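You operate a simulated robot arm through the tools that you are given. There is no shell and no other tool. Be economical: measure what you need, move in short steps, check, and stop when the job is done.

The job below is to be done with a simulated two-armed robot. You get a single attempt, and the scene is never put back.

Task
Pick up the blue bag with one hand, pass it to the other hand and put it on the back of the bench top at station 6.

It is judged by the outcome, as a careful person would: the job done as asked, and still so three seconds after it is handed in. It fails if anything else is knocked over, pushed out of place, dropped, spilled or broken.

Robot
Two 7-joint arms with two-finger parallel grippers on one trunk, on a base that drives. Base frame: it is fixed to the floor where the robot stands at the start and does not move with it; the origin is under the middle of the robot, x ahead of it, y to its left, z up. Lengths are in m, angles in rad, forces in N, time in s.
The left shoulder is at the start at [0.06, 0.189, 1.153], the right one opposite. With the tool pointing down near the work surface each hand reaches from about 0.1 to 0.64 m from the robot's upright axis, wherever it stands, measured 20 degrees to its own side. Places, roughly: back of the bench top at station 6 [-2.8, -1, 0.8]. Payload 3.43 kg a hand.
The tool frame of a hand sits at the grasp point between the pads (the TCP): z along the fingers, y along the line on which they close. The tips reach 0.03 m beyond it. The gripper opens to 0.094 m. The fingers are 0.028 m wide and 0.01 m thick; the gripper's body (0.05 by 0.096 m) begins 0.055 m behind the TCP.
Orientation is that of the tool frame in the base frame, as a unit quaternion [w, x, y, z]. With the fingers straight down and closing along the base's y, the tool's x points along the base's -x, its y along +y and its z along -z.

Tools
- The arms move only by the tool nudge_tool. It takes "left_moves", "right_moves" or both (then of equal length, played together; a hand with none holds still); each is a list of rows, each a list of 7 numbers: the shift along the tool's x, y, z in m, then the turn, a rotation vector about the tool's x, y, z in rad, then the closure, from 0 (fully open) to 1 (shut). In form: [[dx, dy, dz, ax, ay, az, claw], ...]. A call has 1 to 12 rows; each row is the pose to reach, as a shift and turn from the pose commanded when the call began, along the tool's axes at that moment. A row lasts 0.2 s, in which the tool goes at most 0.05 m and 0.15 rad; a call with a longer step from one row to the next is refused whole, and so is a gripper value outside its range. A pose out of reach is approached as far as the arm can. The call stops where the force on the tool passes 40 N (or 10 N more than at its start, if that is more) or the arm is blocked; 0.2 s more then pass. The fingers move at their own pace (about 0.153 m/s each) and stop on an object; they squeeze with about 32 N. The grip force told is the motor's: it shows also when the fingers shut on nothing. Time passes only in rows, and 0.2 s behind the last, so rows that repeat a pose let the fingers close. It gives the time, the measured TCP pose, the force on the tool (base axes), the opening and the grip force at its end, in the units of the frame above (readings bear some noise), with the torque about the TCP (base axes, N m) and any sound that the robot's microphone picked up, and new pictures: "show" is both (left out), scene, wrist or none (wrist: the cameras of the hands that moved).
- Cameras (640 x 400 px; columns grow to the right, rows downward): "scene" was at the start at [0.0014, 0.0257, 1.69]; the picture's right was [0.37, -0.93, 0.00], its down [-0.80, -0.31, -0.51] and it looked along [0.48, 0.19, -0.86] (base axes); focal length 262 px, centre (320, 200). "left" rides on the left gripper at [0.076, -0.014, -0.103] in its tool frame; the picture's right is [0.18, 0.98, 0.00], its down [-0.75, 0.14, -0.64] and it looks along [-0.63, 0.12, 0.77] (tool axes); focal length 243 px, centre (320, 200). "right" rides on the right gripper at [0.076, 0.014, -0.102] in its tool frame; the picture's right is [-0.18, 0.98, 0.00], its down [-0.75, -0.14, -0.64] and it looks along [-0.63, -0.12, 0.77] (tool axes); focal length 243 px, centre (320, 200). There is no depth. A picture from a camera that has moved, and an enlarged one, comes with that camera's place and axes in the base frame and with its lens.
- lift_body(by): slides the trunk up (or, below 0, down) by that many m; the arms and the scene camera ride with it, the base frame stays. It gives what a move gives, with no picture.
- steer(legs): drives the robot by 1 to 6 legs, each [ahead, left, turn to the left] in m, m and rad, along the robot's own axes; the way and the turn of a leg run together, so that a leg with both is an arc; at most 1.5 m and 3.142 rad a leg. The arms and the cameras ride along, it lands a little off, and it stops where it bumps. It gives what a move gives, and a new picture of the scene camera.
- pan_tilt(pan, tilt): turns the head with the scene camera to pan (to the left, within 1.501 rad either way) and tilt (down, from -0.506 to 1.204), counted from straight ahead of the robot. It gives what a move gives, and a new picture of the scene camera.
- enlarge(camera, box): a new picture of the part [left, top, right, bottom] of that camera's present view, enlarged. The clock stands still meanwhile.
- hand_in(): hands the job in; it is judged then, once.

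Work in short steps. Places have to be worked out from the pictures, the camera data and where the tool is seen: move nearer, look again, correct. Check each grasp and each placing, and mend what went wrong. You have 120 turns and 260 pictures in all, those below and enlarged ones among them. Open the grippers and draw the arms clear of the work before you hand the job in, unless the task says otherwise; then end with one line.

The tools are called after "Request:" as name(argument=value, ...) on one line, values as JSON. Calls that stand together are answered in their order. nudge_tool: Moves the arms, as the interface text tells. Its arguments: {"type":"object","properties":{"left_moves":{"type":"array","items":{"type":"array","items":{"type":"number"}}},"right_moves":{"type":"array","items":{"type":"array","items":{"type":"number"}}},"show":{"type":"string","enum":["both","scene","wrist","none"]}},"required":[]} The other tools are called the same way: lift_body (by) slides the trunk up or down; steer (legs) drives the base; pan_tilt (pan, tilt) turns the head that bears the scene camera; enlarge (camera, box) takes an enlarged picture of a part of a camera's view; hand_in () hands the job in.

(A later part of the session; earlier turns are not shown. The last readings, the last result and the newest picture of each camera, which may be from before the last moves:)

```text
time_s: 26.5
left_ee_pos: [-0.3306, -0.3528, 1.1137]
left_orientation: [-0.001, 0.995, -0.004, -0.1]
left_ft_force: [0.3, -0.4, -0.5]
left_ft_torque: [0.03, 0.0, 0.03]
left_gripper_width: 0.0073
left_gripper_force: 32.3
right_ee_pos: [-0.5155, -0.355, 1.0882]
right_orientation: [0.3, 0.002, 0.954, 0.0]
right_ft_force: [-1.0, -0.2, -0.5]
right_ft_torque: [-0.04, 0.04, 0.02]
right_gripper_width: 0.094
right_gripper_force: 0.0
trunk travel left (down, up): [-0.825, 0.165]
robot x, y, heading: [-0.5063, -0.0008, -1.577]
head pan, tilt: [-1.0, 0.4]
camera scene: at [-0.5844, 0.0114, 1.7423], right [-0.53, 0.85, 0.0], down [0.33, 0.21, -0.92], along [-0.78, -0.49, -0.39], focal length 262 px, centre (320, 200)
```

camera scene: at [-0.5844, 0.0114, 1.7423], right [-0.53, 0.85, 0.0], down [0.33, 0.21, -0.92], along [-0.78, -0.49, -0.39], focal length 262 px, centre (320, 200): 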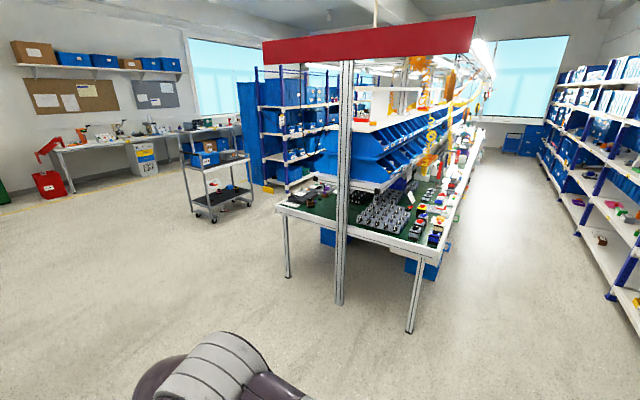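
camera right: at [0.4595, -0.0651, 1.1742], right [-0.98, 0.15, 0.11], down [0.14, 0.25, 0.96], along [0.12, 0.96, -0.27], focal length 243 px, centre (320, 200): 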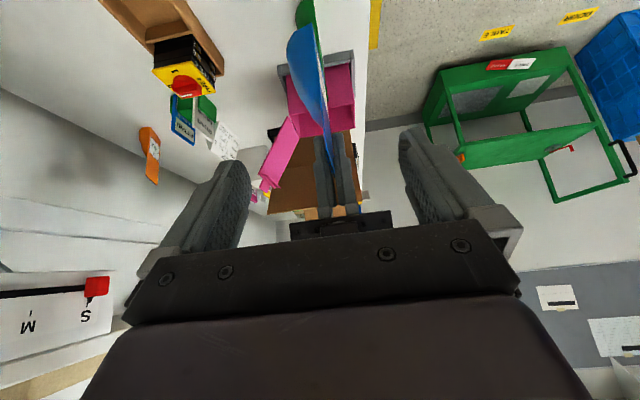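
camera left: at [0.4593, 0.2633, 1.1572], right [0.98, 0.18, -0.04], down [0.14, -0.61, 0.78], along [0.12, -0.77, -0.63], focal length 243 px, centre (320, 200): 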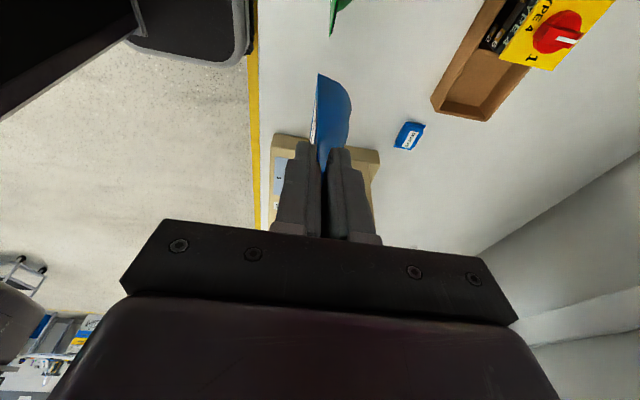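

The double-sided bench block spans roughly x<-2.1, y -1.4..-0.2. Station 6's back at (-2.8,-1) must be on its far (-y) side, so I'd stand at about (-2.8,-1.8) facing +y. I drive there around the block's near end, with the trolley around y≈-3.

Request:
steer(legs=[[1.0, -0.2, 0], [1.0, -0.2, 0]])

```text
time_s: 36.6
left_ee_pos: [-0.7657, -2.3499, 1.1127]
left_orientation: [-0.001, 0.995, -0.008, -0.1]
left_ft_force: [0.5, 1.0, -1.1]
left_ft_torque: [-0.01, -0.02, -0.01]
left_gripper_width: 0.0072
left_gripper_force: 31.6
right_ee_pos: [-0.9503, -2.351, 1.0884]
right_orientation: [0.3, 0.008, 0.954, -0.002]
right_ft_force: [0.1, -0.8, 0.2]
right_ft_torque: [0.02, -0.01, 0.0]
right_gripper_width: 0.0941
right_gripper_force: 0.0
trunk travel left (down, up): [-0.825, 0.165]
robot x, y, heading: [-0.9345, -1.9964, -1.587]
head pan, tilt: [-1.0, 0.4]
camera scene: at [-1.0142, -1.983, 1.7423], right [-0.53, 0.85, 0.0], down [0.33, 0.2, -0.92], along [-0.78, -0.48, -0.39], focal length 262 px, centre (320, 200)
```

scene: 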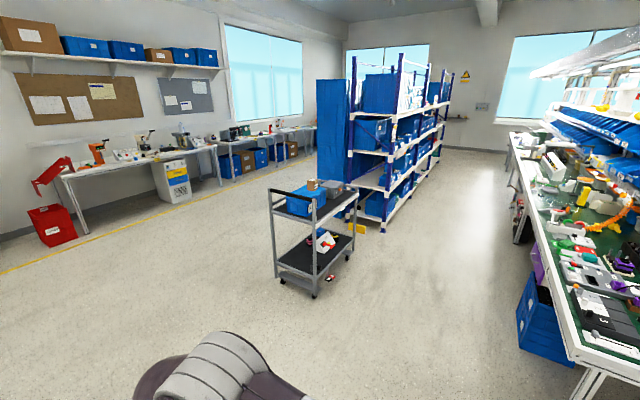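

The trolley sits at about (-2.6,-3.0), leaving room. I turn around to face +y, then strafe toward x≈-2.1 and look at the bench side.

Request:
steer(legs=[[0, 0, 3.141], [0, 0.9, 0]])

Request:
pan_tilt(pan=0.7, tilt=0.6)

```text
time_s: 48.7
left_ee_pos: [-2.0004, -1.624, 1.1131]
left_orientation: [0.1, 0.009, 0.995, -0.001]
left_ft_force: [0.5, -0.5, -0.4]
left_ft_torque: [-0.02, 0.01, -0.01]
left_gripper_width: 0.0074
left_gripper_force: 32.3
right_ee_pos: [-1.8154, -1.6225, 1.0886]
right_orientation: [-0.002, 0.954, -0.008, -0.3]
right_ft_force: [-0.4, -0.7, -0.7]
right_ft_torque: [-0.03, -0.01, 0.0]
right_gripper_width: 0.094
right_gripper_force: 0.0
trunk travel left (down, up): [-0.825, 0.165]
robot x, y, heading: [-1.8324, -1.9776, 1.552]
head pan, tilt: [-1.0, 0.4]
camera scene: at [-1.7551, -1.9891, 1.7423], right [0.53, -0.85, 0.0], down [-0.33, -0.2, -0.92], along [0.78, 0.48, -0.39], focal length 262 px, centre (320, 200)
```

scene: 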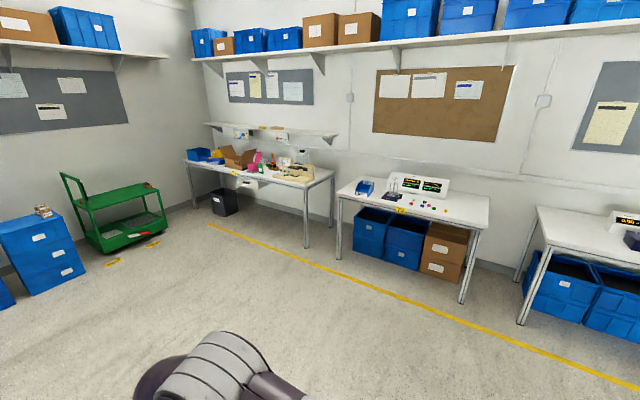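

```text
time_s: 50.4
left_ee_pos: [-2.0015, -1.6246, 1.1135]
left_orientation: [0.1, 0.008, 0.995, -0.001]
left_ft_force: [-0.8, 0.8, -1.1]
left_ft_torque: [-0.01, 0.02, -0.02]
left_gripper_width: 0.0074
left_gripper_force: 31.6
right_ee_pos: [-1.8147, -1.6235, 1.0883]
right_orientation: [-0.003, 0.954, -0.009, -0.3]
right_ft_force: [-0.2, 0.2, 0.6]
right_ft_torque: [0.02, 0.0, 0.02]
right_gripper_width: 0.0941
right_gripper_force: 0.0
trunk travel left (down, up): [-0.825, 0.165]
robot x, y, heading: [-1.8292, -1.9724, 1.552]
head pan, tilt: [0.7, 0.6]
camera scene: at [-1.8901, -1.9692, 1.7241], right [0.78, 0.63, 0.0], down [0.36, -0.44, -0.83], along [-0.52, 0.64, -0.56], focal length 262 px, centre (320, 200)
```

scene: 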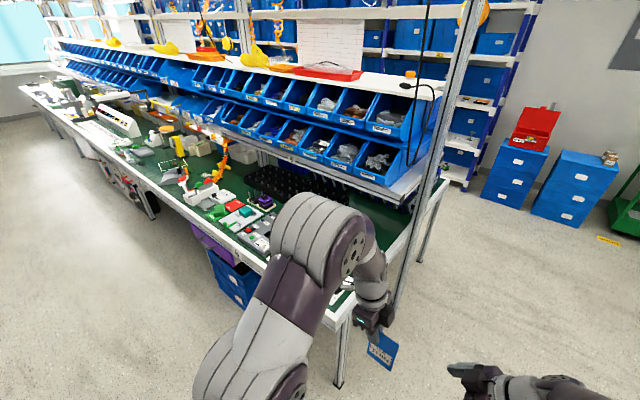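

The bench's front edge is at y≈-1.4 and it starts at x≈-2.2. I strafe 0.9 m left to face x≈-2.75 and look straight at the bench top.

Request:
steer(legs=[[0, 0.9, 0.019]])

Request:
pan_tilt(pan=0.0, tilt=0.6)

```text
time_s: 55.1
left_ee_pos: [-2.9039, -1.621, 1.1134]
left_orientation: [0.099, -0.001, 0.995, 0.0]
left_ft_force: [0.9, -1.5, -1.0]
left_ft_torque: [-0.02, 0.01, 0.01]
left_gripper_width: 0.0075
left_gripper_force: 31.9
right_ee_pos: [-2.7187, -1.6163, 1.0883]
right_orientation: [0.001, 0.954, 0.001, -0.301]
right_ft_force: [0.2, 0.6, -0.3]
right_ft_torque: [0.0, -0.03, -0.01]
right_gripper_width: 0.0941
right_gripper_force: 0.1
trunk travel left (down, up): [-0.825, 0.165]
robot x, y, heading: [-2.7284, -1.9714, 1.571]
head pan, tilt: [0.7, 0.6]
camera scene: at [-2.7867, -1.9634, 1.7241], right [0.76, 0.65, 0.0], down [0.36, -0.43, -0.83], along [-0.53, 0.63, -0.56], focal length 262 px, centre (320, 200)
```

scene: 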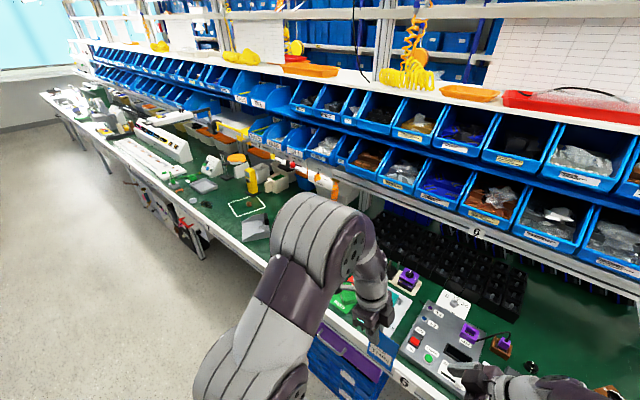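

```text
time_s: 56.2
left_ee_pos: [-2.9043, -1.6204, 1.1125]
left_orientation: [0.1, 0.0, 0.995, 0.0]
left_ft_force: [0.7, 0.1, -0.5]
left_ft_torque: [-0.02, -0.02, 0.03]
left_gripper_width: 0.0074
left_gripper_force: 32.1
right_ee_pos: [-2.7199, -1.6155, 1.0873]
right_orientation: [0.0, 0.954, 0.001, -0.3]
right_ft_force: [-0.5, 0.5, -0.7]
right_ft_torque: [0.0, -0.03, 0.02]
right_gripper_width: 0.0938
right_gripper_force: 0.0
trunk travel left (down, up): [-0.825, 0.165]
robot x, y, heading: [-2.7278, -1.9706, 1.571]
head pan, tilt: [0.0, 0.6]
camera scene: at [-2.7301, -1.9425, 1.7241], right [1.0, 0.0, 0.0], down [0.0, -0.56, -0.83], along [0.0, 0.83, -0.56], focal length 262 px, centre (320, 200)
```

scene: 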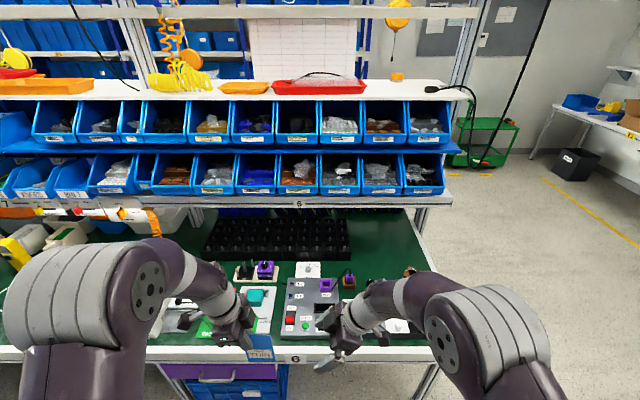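

The "6" labels on the shelf and bench edge centre at x≈-2.8, so this is station 6. A black parts tray occupies much of the back, but there is free green mat to its right. I zoom in.

Request:
enlarge(camera="scene", box=[140, 180, 460, 380])

Request:
enlarge(camera="left", box=[0, 0, 640, 400])

Request:
enlarge(camera="right", box=[0, 0, 640, 400])

```text
2.00 times, centred on (300, 280) of scene
camera zoom: at [-2.7301, -1.9425, 1.7241], right [1.0, 0.0, 0.0], down [0.0, -0.56, -0.83], along [0.0, 0.83, -0.56], focal length 525 px, centre (360, 40)
```

zoom: 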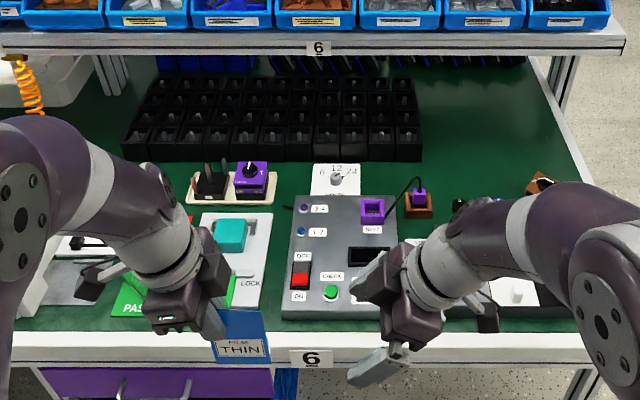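

```text
1.00 times, centred on (320, 200) of left (not enlarged: the box is as wide or as high as the picture)
camera zoom: at [-2.9977, -1.634, 1.1969], right [-0.18, 0.98, -0.04], down [0.61, 0.14, 0.78], along [0.77, 0.12, -0.63], focal length 243 px, centre (320, 200)
```

zoom: 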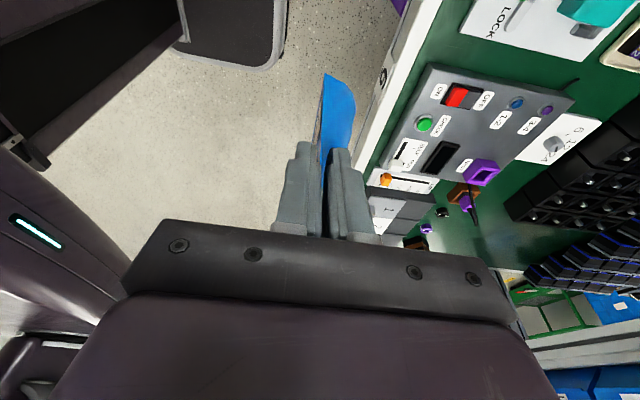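

```text
1.00 times, centred on (320, 200) of right (not enlarged: the box is as wide or as high as the picture)
camera zoom: at [-2.5987, -1.6304, 1.1282], right [-0.15, -0.98, 0.11], down [-0.25, 0.14, 0.96], along [-0.96, 0.12, -0.27], focal length 243 px, centre (320, 200)
```

zoom: 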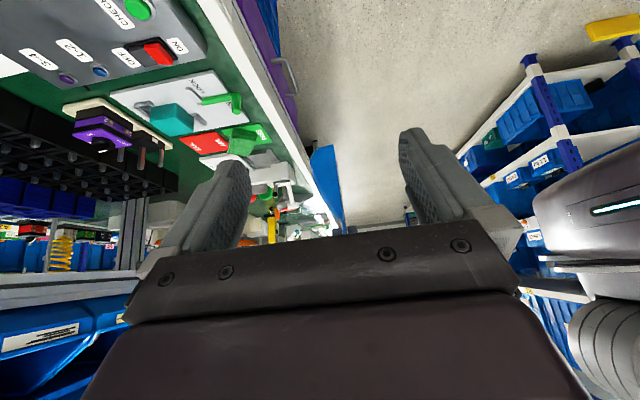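

The free mat is right of the tray: x≈-2.55..-2.27, y≈-1.12..-0.88. The rack lip above it is near y≈-1.0, z≈1.08. I strafe right so the left hand lines up with x≈-2.43, then look again before moving in.

Request:
steer(legs=[[0.1, -0.47, 0]])

Request:
pan_tilt(pan=0.0, tilt=0.8)

Request:
enlarge(camera="left", box=[280, 0, 640, 400])

```text
time_s: 59.1
left_ee_pos: [-2.4347, -1.522, 1.1123]
left_orientation: [0.1, 0.0, 0.995, 0.0]
left_ft_force: [0.5, 0.0, -1.0]
left_ft_torque: [0.0, 0.01, 0.0]
left_gripper_width: 0.0073
left_gripper_force: 31.6
right_ee_pos: [-2.2487, -1.5171, 1.0879]
right_orientation: [0.0, 0.954, 0.0, -0.3]
right_ft_force: [0.4, -1.1, -0.5]
right_ft_torque: [0.03, -0.01, -0.01]
right_gripper_width: 0.0939
right_gripper_force: 0.1
trunk travel left (down, up): [-0.825, 0.165]
robot x, y, heading: [-2.262, -1.8748, 1.575]
head pan, tilt: [0.0, 0.6]
camera scene: at [-2.2605, -1.8429, 1.7241], right [1.0, 0.0, 0.0], down [0.0, -0.56, -0.83], along [0.0, 0.83, -0.56], focal length 262 px, centre (320, 200)
```

scene: 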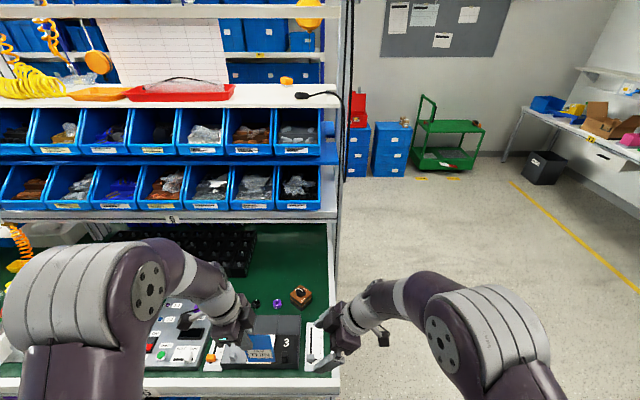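

```text
time_s: 59.8
left_ee_pos: [-2.4331, -1.5202, 1.1126]
left_orientation: [0.1, 0.0, 0.995, 0.0]
left_ft_force: [0.1, 0.4, 0.0]
left_ft_torque: [-0.04, 0.0, -0.02]
left_gripper_width: 0.0075
left_gripper_force: 31.4
right_ee_pos: [-2.2483, -1.5171, 1.0885]
right_orientation: [0.0, 0.954, 0.001, -0.301]
right_ft_force: [0.0, -1.0, -0.6]
right_ft_torque: [-0.01, -0.03, -0.01]
right_gripper_width: 0.094
right_gripper_force: 0.0
trunk travel left (down, up): [-0.825, 0.165]
robot x, y, heading: [-2.2594, -1.8756, 1.574]
head pan, tilt: [0.0, 0.799]
camera scene: at [-2.2591, -1.8503, 1.7073], right [1.0, 0.0, 0.0], down [0.0, -0.72, -0.7], along [0.0, 0.7, -0.72], focal length 262 px, centre (320, 200)
```

scene: 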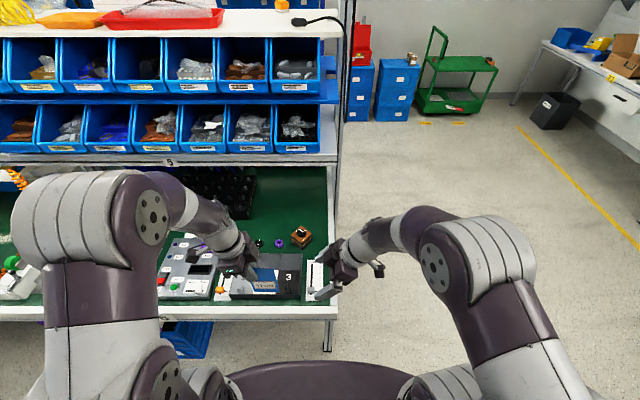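

```text
1.00 times, centred on (460, 200) of left (not enlarged: the box is as wide or as high as the picture)
camera zoom: at [-2.5266, -1.5337, 1.1969], right [-0.18, 0.98, -0.04], down [0.61, 0.14, 0.78], along [0.77, 0.12, -0.63], focal length 243 px, centre (180, 200)
```

zoom: 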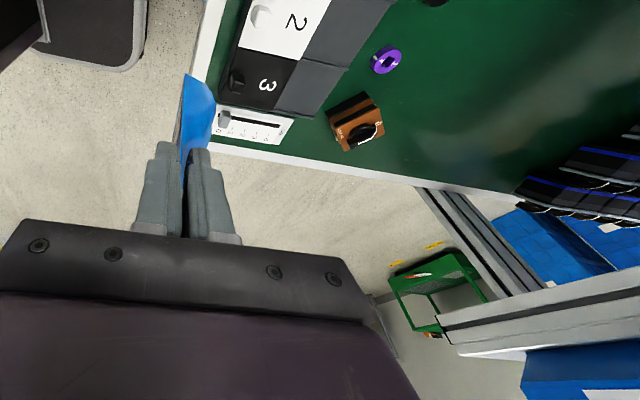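

The lip's lower front edge triangulates to y≈-1.05, z≈1.08, and the bench front edge to y≈-1.485. A top-down placement is only possible at y≈-1.12, so I'll set the bag there and then re-grip it from the front with forward-tilted fingers to move it further back. I drive 0.145 m ahead.

Request:
steer(legs=[[0.145, 0, 0]])

```text
time_s: 61.2
left_ee_pos: [-2.4326, -1.374, 1.1126]
left_orientation: [0.1, 0.001, 0.995, 0.0]
left_ft_force: [0.4, -0.1, 0.2]
left_ft_torque: [-0.01, 0.05, 0.04]
left_gripper_width: 0.0074
left_gripper_force: 31.6
right_ee_pos: [-2.2492, -1.3707, 1.0892]
right_orientation: [-0.001, 0.954, 0.0, -0.3]
right_ft_force: [-0.5, 0.8, -0.5]
right_ft_torque: [-0.04, 0.0, -0.02]
right_gripper_width: 0.0941
right_gripper_force: 0.0
trunk travel left (down, up): [-0.825, 0.165]
robot x, y, heading: [-2.2552, -1.7259, 1.568]
head pan, tilt: [0.0, 0.799]
camera scene: at [-2.2597, -1.7054, 1.7073], right [1.0, 0.0, 0.0], down [0.0, -0.72, -0.7], along [0.0, 0.7, -0.72], focal length 262 px, centre (320, 200)
```

scene: 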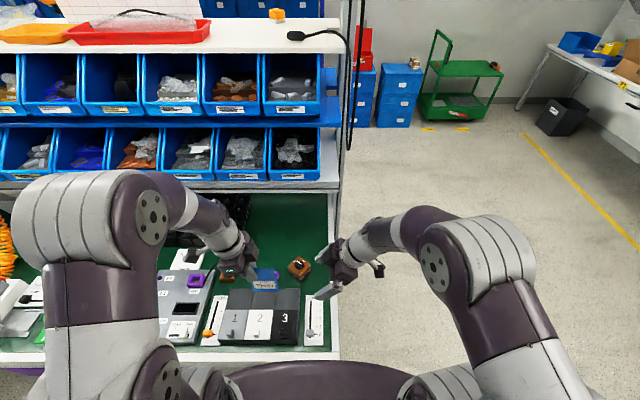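

I'm in position. I move the bag forward over the mat to y≈-1.145, staying high.

Request:
nudge_tool(left_moves=[[0, 0.04, 0, 0, 0, 0, 1], [0, 0.08, 0, 0, 0, 0, 1], [0, 0.12, 0, 0, 0, 0, 1], [0, 0.16, 0, 0, 0, 0, 1], [0, 0.2, 0, 0, 0, 0, 1], [0, 0.228, 0, 0, 0, 0, 1]])

Request:
enlarge(camera="scene", box=[180, 160, 360, 340])

```text
time_s: 62.6
left_ee_pos: [-2.4304, -1.1652, 1.1048]
left_orientation: [0.1, 0.001, 0.995, -0.001]
left_ft_force: [-0.2, -0.8, -1.4]
left_ft_torque: [0.0, 0.02, -0.03]
left_gripper_width: 0.0072
left_gripper_force: 32.0
left hand out of reach, approached as far as the arm can: row 6
right_ee_pos: [-2.2474, -1.3689, 1.0886]
right_orientation: [0.0, 0.954, 0.0, -0.301]
right_ft_force: [0.8, -0.3, 0.8]
right_ft_torque: [-0.02, -0.02, 0.02]
right_gripper_width: 0.0941
right_gripper_force: 0.1
trunk travel left (down, up): [-0.825, 0.165]
robot x, y, heading: [-2.2543, -1.727, 1.571]
head pan, tilt: [0.0, 0.799]
camera scene: at [-2.2597, -1.7026, 1.7072], right [1.0, 0.0, 0.0], down [0.0, -0.72, -0.7], along [0.0, 0.7, -0.72], focal length 262 px, centre (320, 200)
camera left: at [-2.5246, -1.1779, 1.1893], right [-0.18, 0.98, -0.04], down [0.61, 0.14, 0.78], along [0.77, 0.12, -0.63], focal length 243 px, centre (320, 200)
```

scene: 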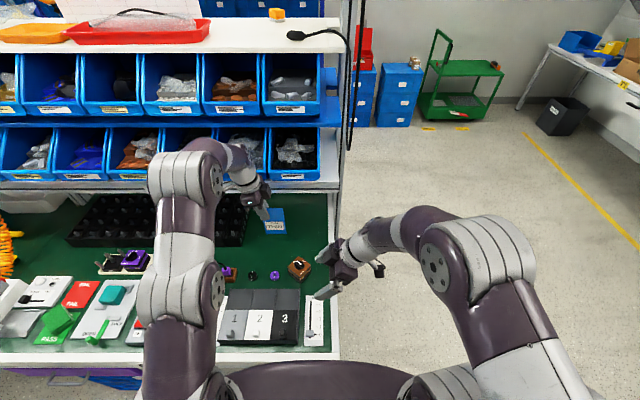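
left: 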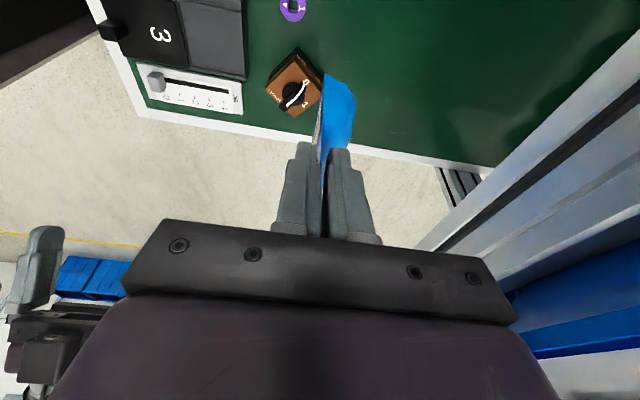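

```text
2.22 times, centred on (270, 250) of scene
camera zoom: at [-2.2597, -1.7026, 1.7072], right [1.0, 0.0, 0.0], down [0.0, -0.72, -0.7], along [0.0, 0.7, -0.72], focal length 583 px, centre (431, 89)
```

zoom: 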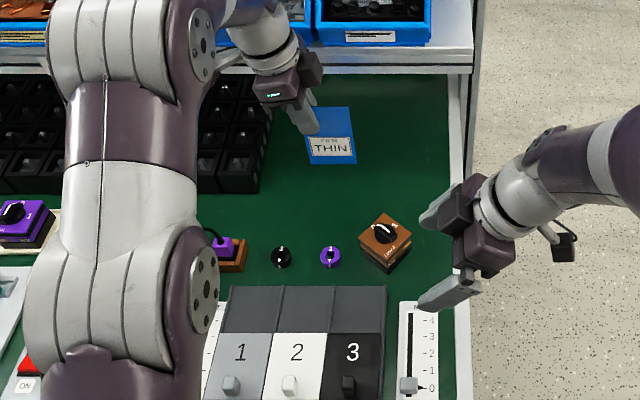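

The hand is at its limit at this height, and lower down it reaches further. I lower it so the bag bottom is about 2 cm above the mat.

Request:
nudge_tool(left_moves=[[0.009, 0, 0.044, 0, 0, 0, 1], [0.018, 0, 0.088, 0, 0, 0, 1], [0.027, 0, 0.132, 0, 0, 0, 1], [0.0358, 0, 0.1764, 0, 0, 0, 1]])

Request:
enlarge(camera="scene", box=[180, 160, 360, 340])

Request:
enlarge(camera="right", box=[0, 0, 640, 400])

```text
time_s: 63.6
left_ee_pos: [-2.4331, -1.1624, 0.9237]
left_orientation: [0.1, 0.001, 0.995, -0.001]
left_ft_force: [-0.5, 0.7, -1.5]
left_ft_torque: [0.02, 0.0, -0.04]
left_gripper_width: 0.0074
left_gripper_force: 32.2
right_ee_pos: [-2.248, -1.368, 1.0882]
right_orientation: [0.0, 0.954, -0.001, -0.3]
right_ft_force: [0.4, 0.0, 0.1]
right_ft_torque: [-0.02, 0.02, -0.01]
right_gripper_width: 0.0941
right_gripper_force: 0.0
trunk travel left (down, up): [-0.825, 0.165]
robot x, y, heading: [-2.256, -1.7242, 1.566]
head pan, tilt: [0.0, 0.799]
camera scene: at [-2.2602, -1.7008, 1.7073], right [1.0, 0.0, 0.0], down [0.0, -0.72, -0.7], along [0.0, 0.7, -0.72], focal length 262 px, centre (320, 200)
camera left: at [-2.5254, -1.1761, 1.0078], right [-0.18, 0.98, -0.04], down [0.61, 0.14, 0.78], along [0.77, 0.12, -0.63], focal length 243 px, centre (320, 200)
```

scene: 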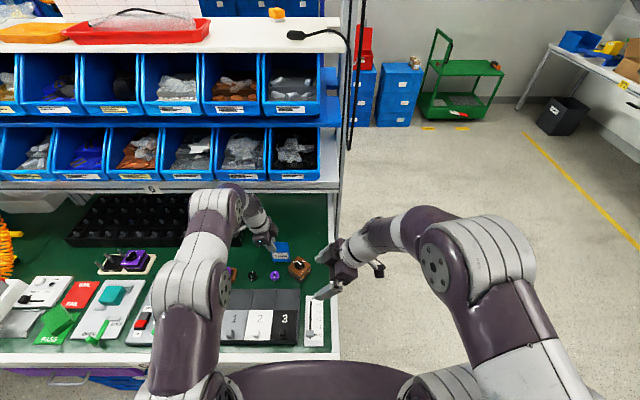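
left: 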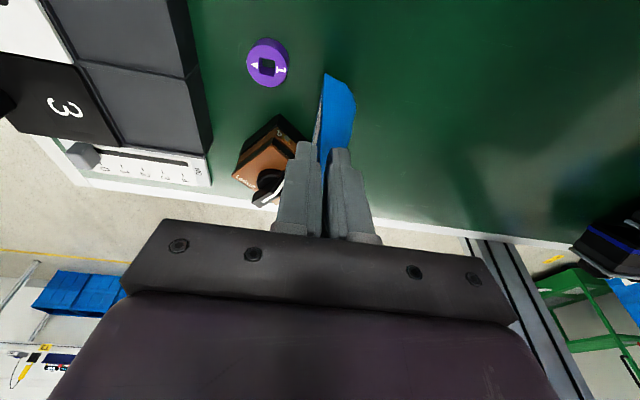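

```text
2.22 times, centred on (270, 250) of scene
camera zoom: at [-2.2602, -1.7008, 1.7073], right [1.0, 0.0, 0.0], down [0.0, -0.72, -0.7], along [0.0, 0.7, -0.72], focal length 583 px, centre (431, 89)
```

zoom: 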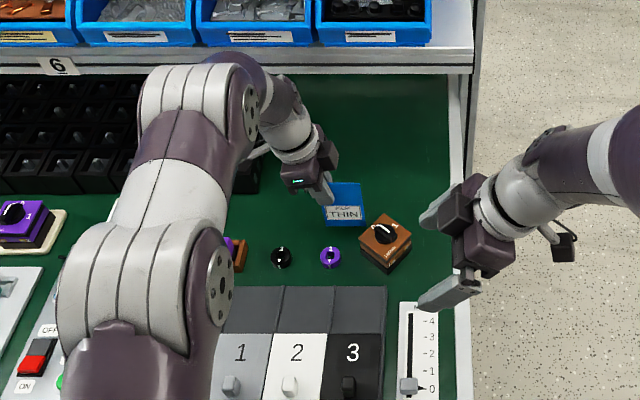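

```text
1.00 times, centred on (320, 200) of right (not enlarged: the box is as wide or as high as the picture)
camera zoom: at [-2.1277, -1.3822, 1.1279], right [-0.15, -0.98, 0.11], down [-0.25, 0.14, 0.96], along [-0.96, 0.12, -0.27], focal length 243 px, centre (320, 200)
```

zoom: 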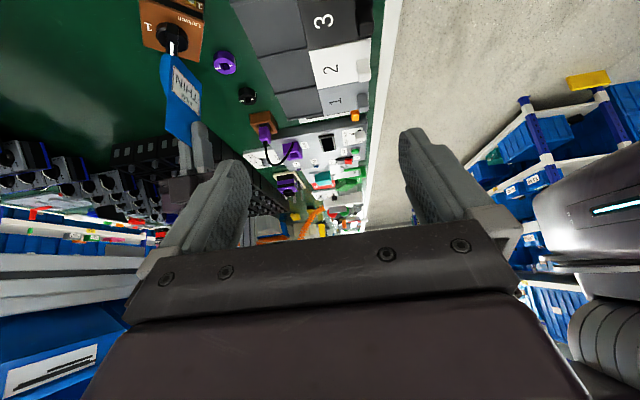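

The bag is about 1–2 cm above the mat and clear of the knob block and tray. I move 2.5 cm further back and lower gently 1.2 cm.

Request:
nudge_tool(left_moves=[[0, 0.025, 0, 0, 0, 0, 1], [0.001, 0.025, 0.006, 0, 0, 0, 1], [0.0024, 0.025, 0.012, 0, 0, 0, 1]])

Request:
enlarge(camera="scene", box=[240, 210, 330, 290])

```text
time_s: 64.4
left_ee_pos: [-2.4297, -1.1395, 0.9135]
left_orientation: [0.098, 0.001, 0.995, 0.0]
left_ft_force: [-0.6, -0.9, -1.1]
left_ft_torque: [0.01, 0.04, 0.02]
left_gripper_width: 0.007
left_gripper_force: 32.0
right_ee_pos: [-2.2479, -1.3696, 1.0889]
right_orientation: [-0.001, 0.954, -0.001, -0.3]
right_ft_force: [0.5, -0.7, 0.4]
right_ft_torque: [-0.01, 0.0, 0.0]
right_gripper_width: 0.0939
right_gripper_force: 0.0
trunk travel left (down, up): [-0.825, 0.165]
robot x, y, heading: [-2.256, -1.7246, 1.572]
head pan, tilt: [0.0, 0.799]
camera scene: at [-2.2596, -1.7034, 1.7072], right [1.0, 0.0, 0.0], down [0.0, -0.72, -0.7], along [0.0, 0.7, -0.72], focal length 262 px, centre (320, 200)
camera left: at [-2.5239, -1.1529, 0.9975], right [-0.18, 0.98, -0.04], down [0.61, 0.14, 0.78], along [0.77, 0.12, -0.63], focal length 243 px, centre (320, 200)
```

scene: 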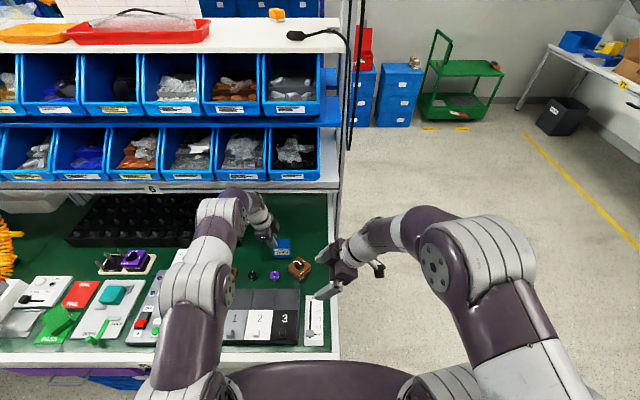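
left: 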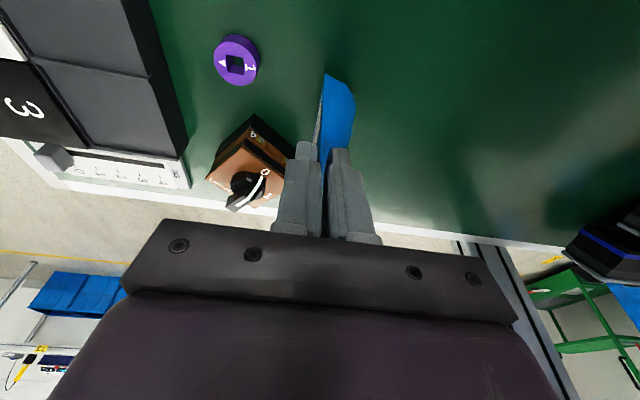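

```text
5.00 times, centred on (285, 250) of scene
camera zoom: at [-2.2596, -1.7034, 1.7072], right [1.0, 0.0, 0.0], down [0.0, -0.72, -0.7], along [0.0, 0.7, -0.72], focal length 1312 px, centre (495, -50)
```

zoom: 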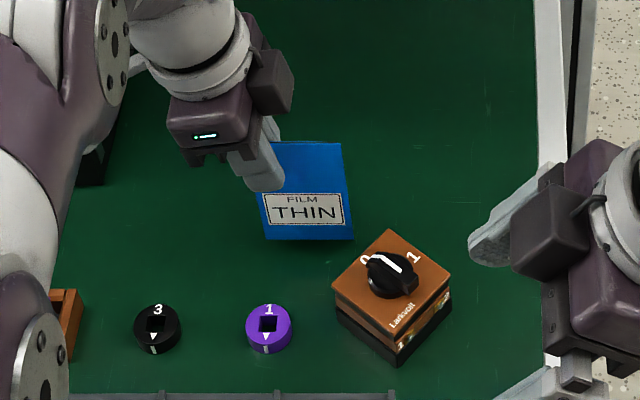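

No contact yet. I lower in 2 mm steps.

Request:
nudge_tool(left_moves=[[0.0004, 0, 0.002, 0, 0, 0, 1], [0.0008, 0, 0.004, 0, 0, 0, 1], [0.0012, 0, 0.006, 0, 0, 0, 1]], show="none")

```text
time_s: 65.2
left_ee_pos: [-2.4311, -1.1392, 0.9064]
left_orientation: [0.101, 0.001, 0.995, 0.0]
left_ft_force: [-0.5, 0.0, -1.0]
left_ft_torque: [0.01, 0.03, 0.0]
left_gripper_width: 0.0072
left_gripper_force: 31.8
right_ee_pos: [-2.2482, -1.369, 1.088]
right_orientation: [0.0, 0.954, 0.0, -0.3]
right_ft_force: [-0.2, 0.7, 0.0]
right_ft_torque: [-0.01, 0.0, 0.0]
right_gripper_width: 0.094
right_gripper_force: 0.1
trunk travel left (down, up): [-0.825, 0.165]
robot x, y, heading: [-2.2583, -1.7244, 1.573]
head pan, tilt: [0.0, 0.799]
```

Still no contact, so I go a little further.

Request:
nudge_tool(left_moves=[[0.0004, 0, 0.002, 0, 0, 0, 1], [0.0008, 0, 0.004, 0, 0, 0, 1], [0.0012, 0, 0.006, 0, 0, 0, 1]], show="none")

Request:
enlarge(camera="left", box=[260, 50, 400, 180])

Request:
enlarge(camera="right", box=[100, 0, 260, 160])

```text
time_s: 66.0
left_ee_pos: [-2.4312, -1.1389, 0.8998]
left_orientation: [0.1, 0.001, 0.995, 0.0]
left_ft_force: [-0.2, -0.3, -0.8]
left_ft_torque: [-0.01, 0.02, 0.03]
left_gripper_width: 0.0072
left_gripper_force: 31.7
right_ee_pos: [-2.2478, -1.3703, 1.0875]
right_orientation: [0.0, 0.954, 0.0, -0.3]
right_ft_force: [0.4, -1.2, 0.2]
right_ft_torque: [0.0, -0.02, 0.0]
right_gripper_width: 0.094
right_gripper_force: 0.0
trunk travel left (down, up): [-0.825, 0.165]
robot x, y, heading: [-2.2568, -1.7225, 1.568]
head pan, tilt: [0.0, 0.799]
```

```text
3.08 times, centred on (330, 115) of left
camera zoom: at [-2.524, -1.153, 0.9845], right [-0.18, 0.98, -0.04], down [0.61, 0.14, 0.78], along [0.77, 0.12, -0.63], focal length 746 px, centre (289, 462)
```

zoom: 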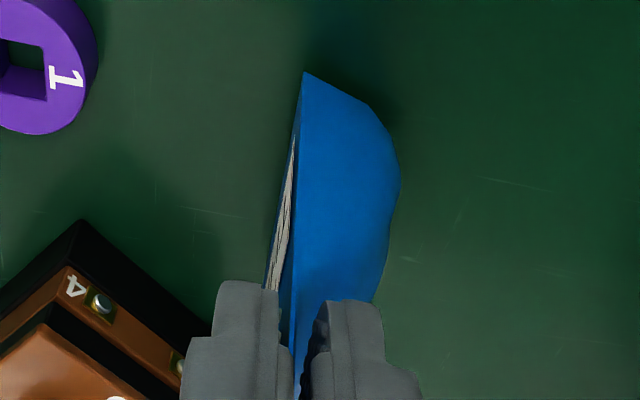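

```text
2.50 times, centred on (180, 80) of right
camera zoom: at [-2.1274, -1.3835, 1.1282], right [-0.15, -0.98, 0.11], down [-0.25, 0.14, 0.96], along [-0.96, 0.12, -0.27], focal length 606 px, centre (670, 500)
```

zoom: 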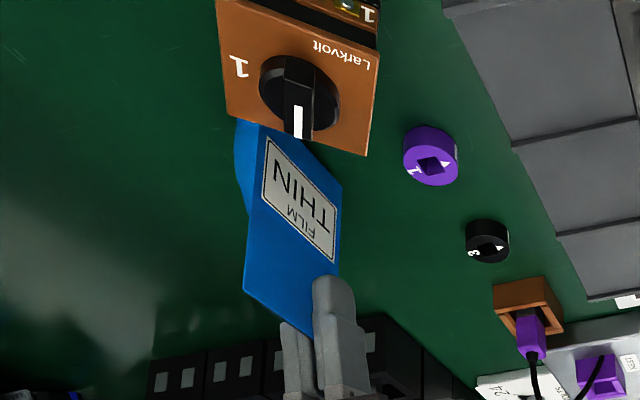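

The bag's bottom is now at about z 0.79, with a shadow close underneath. I continue down slowly until contact shows.

Request:
nudge_tool(left_moves=[[0.0004, 0, 0.002, 0, 0, 0, 1], [0.0008, 0, 0.004, 0, 0, 0, 1], [0.0012, 0, 0.006, 0, 0, 0, 1], [0.0016, 0, 0.008, 0, 0, 0, 1]], show="none")

Request:
enlarge(camera="left", box=[260, 50, 400, 180])

```text
time_s: 67.0
left_ee_pos: [-2.4302, -1.1399, 0.8937]
left_orientation: [0.1, 0.001, 0.995, 0.002]
left_ft_force: [-1.3, 0.4, 6.4]
left_ft_torque: [-0.05, -0.11, 0.01]
left_gripper_width: 0.0075
left_gripper_force: 31.7
right_ee_pos: [-2.2482, -1.3702, 1.0889]
right_orientation: [-0.001, 0.954, 0.0, -0.3]
right_ft_force: [0.9, 0.9, 0.0]
right_ft_torque: [0.0, -0.04, 0.01]
right_gripper_width: 0.0939
right_gripper_force: 0.2
trunk travel left (down, up): [-0.825, 0.165]
robot x, y, heading: [-2.2574, -1.7237, 1.57]
head pan, tilt: [0.0, 0.799]
```

```text
3.08 times, centred on (330, 115) of left
camera zoom: at [-2.5243, -1.153, 0.9781], right [-0.18, 0.98, -0.03], down [0.61, 0.14, 0.78], along [0.77, 0.12, -0.63], focal length 746 px, centre (289, 462)
```

zoom: 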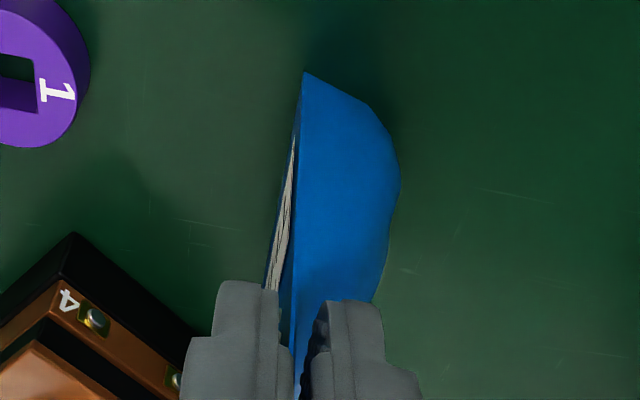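

Contact: 7 N up on the tool. I open the left hand gradually and withdraw upward along its fingers.

Request:
nudge_tool(left_moves=[[0, 0, 0, 0, 0, 0, 0.88], [0, 0, 0, 0, 0, 0, 0.7], [0, 0, 0, 0, 0, 0, 0.3], [0, 0, 0, 0, 0, 0, 0.3], [0, 0, -0.03, 0, 0, 0, 0.3], [0, 0, -0.07, 0, 0, 0, 0.3]])

Request:
enlarge(camera="scene", box=[240, 190, 330, 290])

```text
time_s: 68.4
left_ee_pos: [-2.4448, -1.1405, 0.9613]
left_orientation: [0.099, 0.001, 0.995, 0.0]
left_ft_force: [-0.1, 0.5, 1.0]
left_ft_torque: [-0.02, 0.0, 0.01]
left_gripper_width: 0.0657
left_gripper_force: 0.0
right_ee_pos: [-2.248, -1.3713, 1.0893]
right_orientation: [-0.001, 0.954, 0.0, -0.3]
right_ft_force: [-0.4, 0.8, 0.7]
right_ft_torque: [0.03, -0.01, -0.01]
right_gripper_width: 0.0938
right_gripper_force: 0.0
trunk travel left (down, up): [-0.825, 0.165]
robot x, y, heading: [-2.2563, -1.7255, 1.572]
head pan, tilt: [0.0, 0.799]
camera scene: at [-2.2596, -1.7041, 1.7072], right [1.0, 0.0, 0.0], down [0.0, -0.72, -0.7], along [0.0, 0.7, -0.72], focal length 262 px, centre (320, 200)
camera left: at [-2.5379, -1.1541, 1.0457], right [-0.18, 0.98, -0.04], down [0.61, 0.14, 0.78], along [0.77, 0.12, -0.63], focal length 243 px, centre (320, 200)
```

scene: 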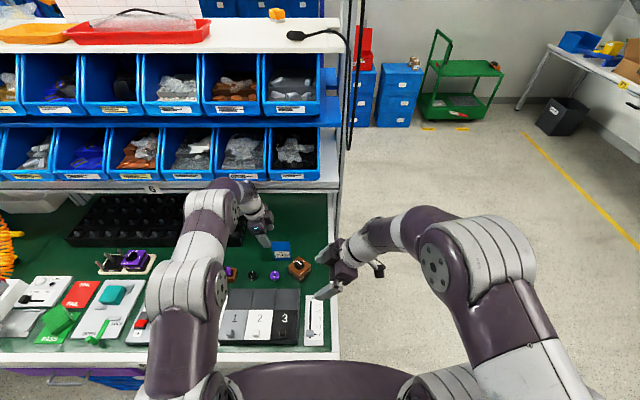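
left: 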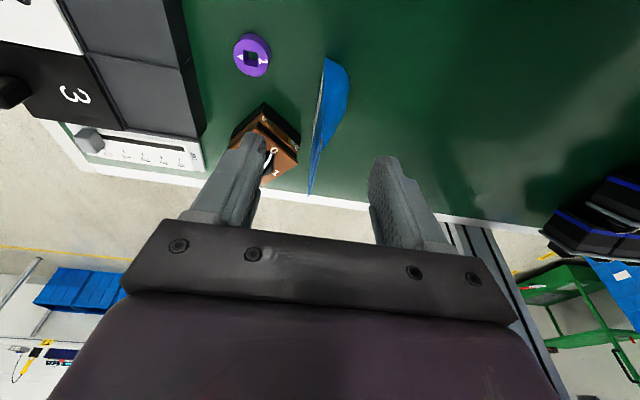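

```text
4.00 times, centred on (285, 240) of scene
camera zoom: at [-2.2596, -1.7041, 1.7072], right [1.0, 0.0, 0.0], down [0.0, -0.72, -0.7], along [0.0, 0.7, -0.72], focal length 1050 px, centre (460, 40)
```

zoom: 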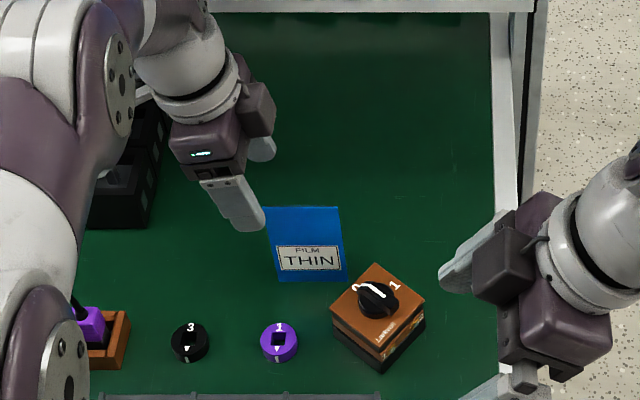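

The bag stands on its own with its front at y≈-1.145 and its centre at x≈-2.406. To get it properly to the back, I bring the left hand back out, reorient it to point forward and down, and re-grip by the bag's width. First I withdraw up and back and undo the tilt.

Request:
nudge_tool(left_moves=[[-0.006, 0, -0.03, 0, 0, 0, 0], [-0.012, 0, -0.06, 0, 0, 0, 0], [-0.012, -0.045, -0.07, 0, 0.05, 0, 0], [-0.012, -0.09, -0.08, 0, 0.1, 0, 0], [-0.012, -0.135, -0.09, 0, 0.15, 0, 0], [-0.012, -0.18, -0.1, 0, 0.2, 0, 0], [-0.012, -0.22, -0.11, 0, 0.2, 0, 0]], show="none")

Request:
nudge_tool(left_moves=[[0, 0, 0, 0, 0, -0.143, 0], [0, 0, 0, 0, 0, -0.286, 0], [0, 0, 0, 0, 0, -0.428, 0], [0, 0, 0, 0, 0, -0.571, 0], [0, 0, 0, 0, 0, -0.714, 0], [0, 0, 0, 0, 0, -0.857, 0], [0, 0, 0, 0, 0, -1.0, 0], [0, 0, 0, 0, 0, -1.142, 0], [0, 0, 0, 0, 0, -1.285, 0], [0, 0, 0, 0, 0, -1.428, 0], [0, 0, 0, 0, 0, -1.571, 0]])

```text
time_s: 70.0
left_ee_pos: [-2.4558, -1.3614, 1.0733]
left_orientation: [0.0, 0.001, 1.0, 0.001]
left_ft_force: [-0.8, -0.4, -0.1]
left_ft_torque: [0.0, 0.01, -0.04]
left_gripper_width: 0.094
left_gripper_force: 0.1
right_ee_pos: [-2.2482, -1.3698, 1.0892]
right_orientation: [-0.002, 0.954, 0.0, -0.299]
right_ft_force: [0.1, 0.2, 0.5]
right_ft_torque: [0.01, -0.03, -0.04]
right_gripper_width: 0.094
right_gripper_force: 0.0
trunk travel left (down, up): [-0.825, 0.165]
robot x, y, heading: [-2.2564, -1.7269, 1.569]
head pan, tilt: [0.0, 0.799]
```

```text
time_s: 72.4
left_ee_pos: [-2.4546, -1.3597, 1.0714]
left_orientation: [0.001, 0.707, -0.707, -0.001]
left_ft_force: [0.1, 0.0, 0.2]
left_ft_torque: [-0.05, 0.0, 0.0]
left_gripper_width: 0.094
left_gripper_force: 0.0
right_ee_pos: [-2.2475, -1.3685, 1.088]
right_orientation: [0.001, 0.954, 0.001, -0.3]
right_ft_force: [-0.6, 0.2, -0.4]
right_ft_torque: [-0.01, -0.02, -0.04]
right_gripper_width: 0.0939
right_gripper_force: 0.0
trunk travel left (down, up): [-0.825, 0.165]
robot x, y, heading: [-2.2564, -1.725, 1.57]
head pan, tilt: [0.0, 0.799]
camera scene: at [-2.2597, -1.7029, 1.7072], right [1.0, 0.0, 0.0], down [0.0, -0.72, -0.7], along [0.0, 0.7, -0.72], focal length 262 px, centre (320, 200)
camera left: at [-2.4392, -1.4349, 1.1727], right [-0.98, -0.19, 0.0], down [-0.14, 0.75, 0.64], along [-0.12, 0.63, -0.77], focal length 243 px, centre (320, 200)
```

scene: 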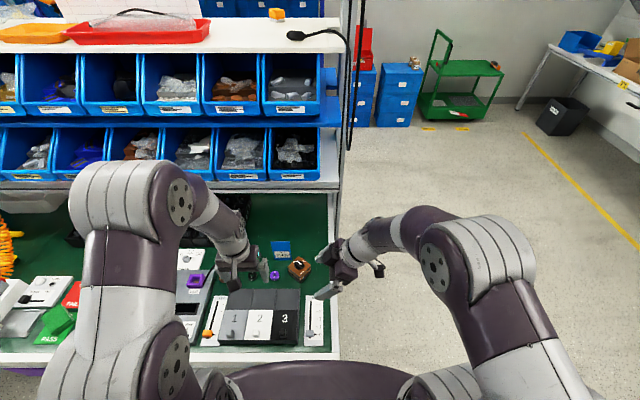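
left: 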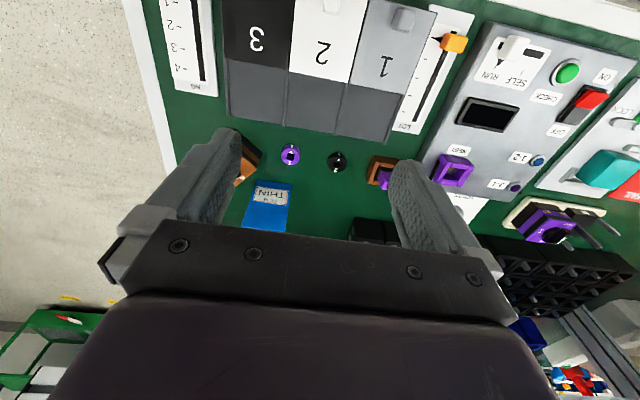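

I pitch the fingers 45° forward and move to a pre-grasp in front of and above the bag.

Request:
nudge_tool(left_moves=[[0, -0.01, 0, 0, -0.13, 0, 0], [0, -0.02, 0, 0, -0.26, 0, 0], [-0.03, -0.03, 0.02, 0, -0.39, 0, 0], [-0.06, -0.04, 0.05, 0, -0.52, 0, 0], [-0.09, -0.045, 0.08, 0, -0.65, 0, 0], [-0.12, -0.0486, 0.11, 0, -0.785, 0, 0], [-0.141, -0.0486, 0.135, 0, -0.785, 0, 0]])

Request:
enlarge(camera="scene", box=[220, 190, 340, 290])

```text
time_s: 74.0
left_ee_pos: [-2.3956, -1.2195, 0.9364]
left_orientation: [-0.271, 0.654, -0.652, -0.272]
left_ft_force: [-0.5, 0.7, 0.2]
left_ft_torque: [-0.01, 0.01, 0.0]
left_gripper_width: 0.0941
left_gripper_force: 0.0
left hand out of reach, approached as far as the arm can: row 4, 5, 6, 7
right_ee_pos: [-2.248, -1.3686, 1.0871]
right_orientation: [0.0, 0.954, 0.001, -0.3]
right_ft_force: [-1.0, 0.1, 0.0]
right_ft_torque: [0.0, -0.04, -0.02]
right_gripper_width: 0.0941
right_gripper_force: 0.0
trunk travel left (down, up): [-0.825, 0.165]
robot x, y, heading: [-2.2588, -1.7252, 1.567]
head pan, tilt: [0.0, 0.799]
camera scene: at [-2.2593, -1.7023, 1.7072], right [1.0, 0.0, 0.0], down [0.0, -0.72, -0.7], along [0.0, 0.7, -0.72], focal length 262 px, centre (320, 200)
camera left: at [-2.3797, -1.3448, 0.9534], right [-0.98, -0.13, -0.13], down [-0.14, 0.08, 0.99], along [-0.12, 0.99, -0.09], focal length 243 px, centre (320, 200)
```

scene: 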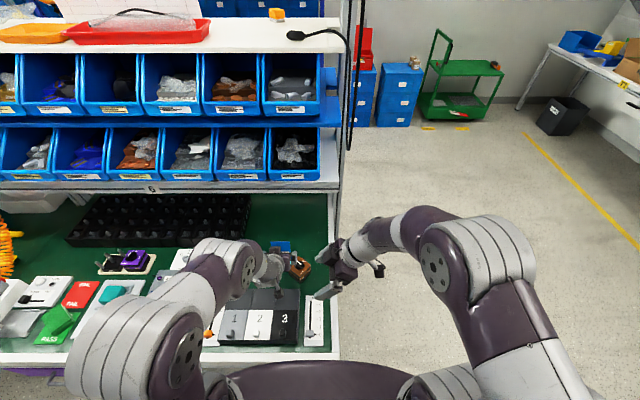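
left: 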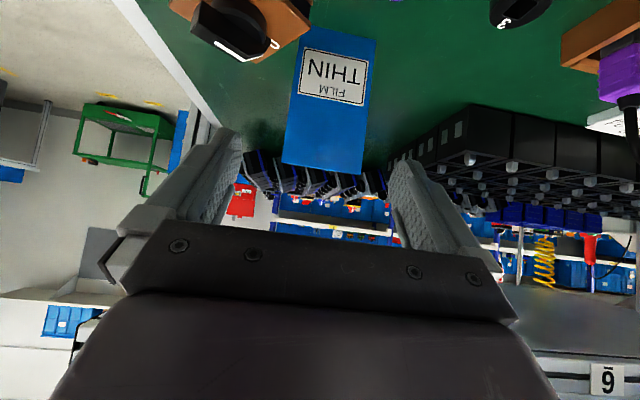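

```text
4.00 times, centred on (280, 240) of scene
camera zoom: at [-2.2593, -1.7023, 1.7072], right [1.0, 0.0, 0.0], down [0.0, -0.72, -0.7], along [0.0, 0.7, -0.72], focal length 1050 px, centre (480, 40)
```

zoom: 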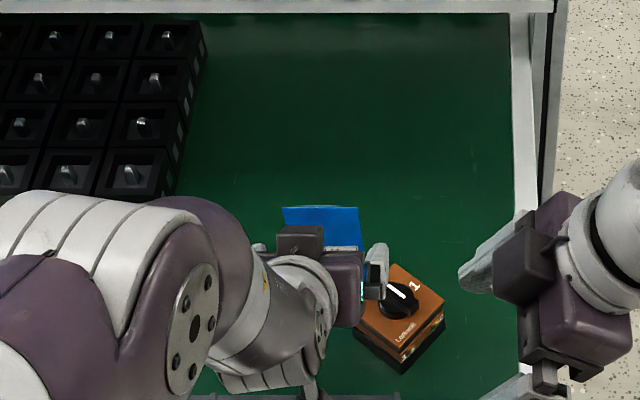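

The hand is about 1 cm right of the commanded x, at a joint limit. I advance 4 cm and see whether that eases. Clearance to the bag is fine since the fingers still straddle it.

Request:
nudge_tool(left_moves=[[0, 0, 0.02, 0, 0, 0, 0], [0, 0, 0.04, 0, 0, 0, 0]], show="wrist")

```text
time_s: 74.6
left_ee_pos: [-2.3918, -1.1922, 0.9067]
left_orientation: [-0.27, 0.655, -0.652, -0.271]
left_ft_force: [-0.6, 0.2, 0.4]
left_ft_torque: [0.03, 0.02, 0.0]
left_gripper_width: 0.0941
left_gripper_force: 0.1
left hand out of reach, approached as far as the arm can: row 2
right_ee_pos: [-2.2484, -1.3684, 1.0884]
right_orientation: [0.0, 0.954, -0.001, -0.299]
right_ft_force: [-0.3, -0.8, 0.2]
right_ft_torque: [0.01, -0.01, 0.04]
right_gripper_width: 0.0941
right_gripper_force: 0.0
trunk travel left (down, up): [-0.825, 0.165]
robot x, y, heading: [-2.2572, -1.7211, 1.57]
head pan, tilt: [0.0, 0.799]
camera left: at [-2.3753, -1.3174, 0.9252], right [-0.98, -0.13, -0.13], down [-0.14, 0.08, 0.99], along [-0.12, 0.99, -0.1], focal length 243 px, centre (320, 200)
```

left: 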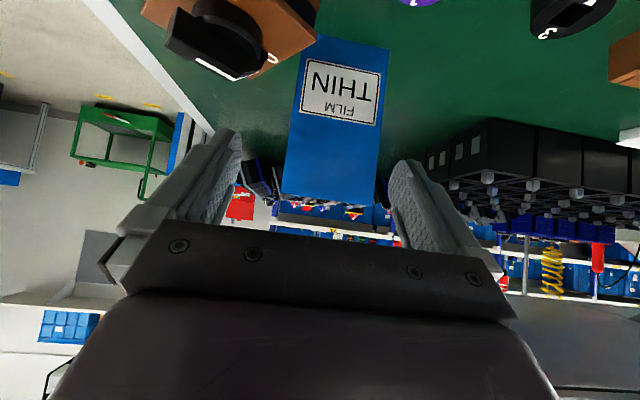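

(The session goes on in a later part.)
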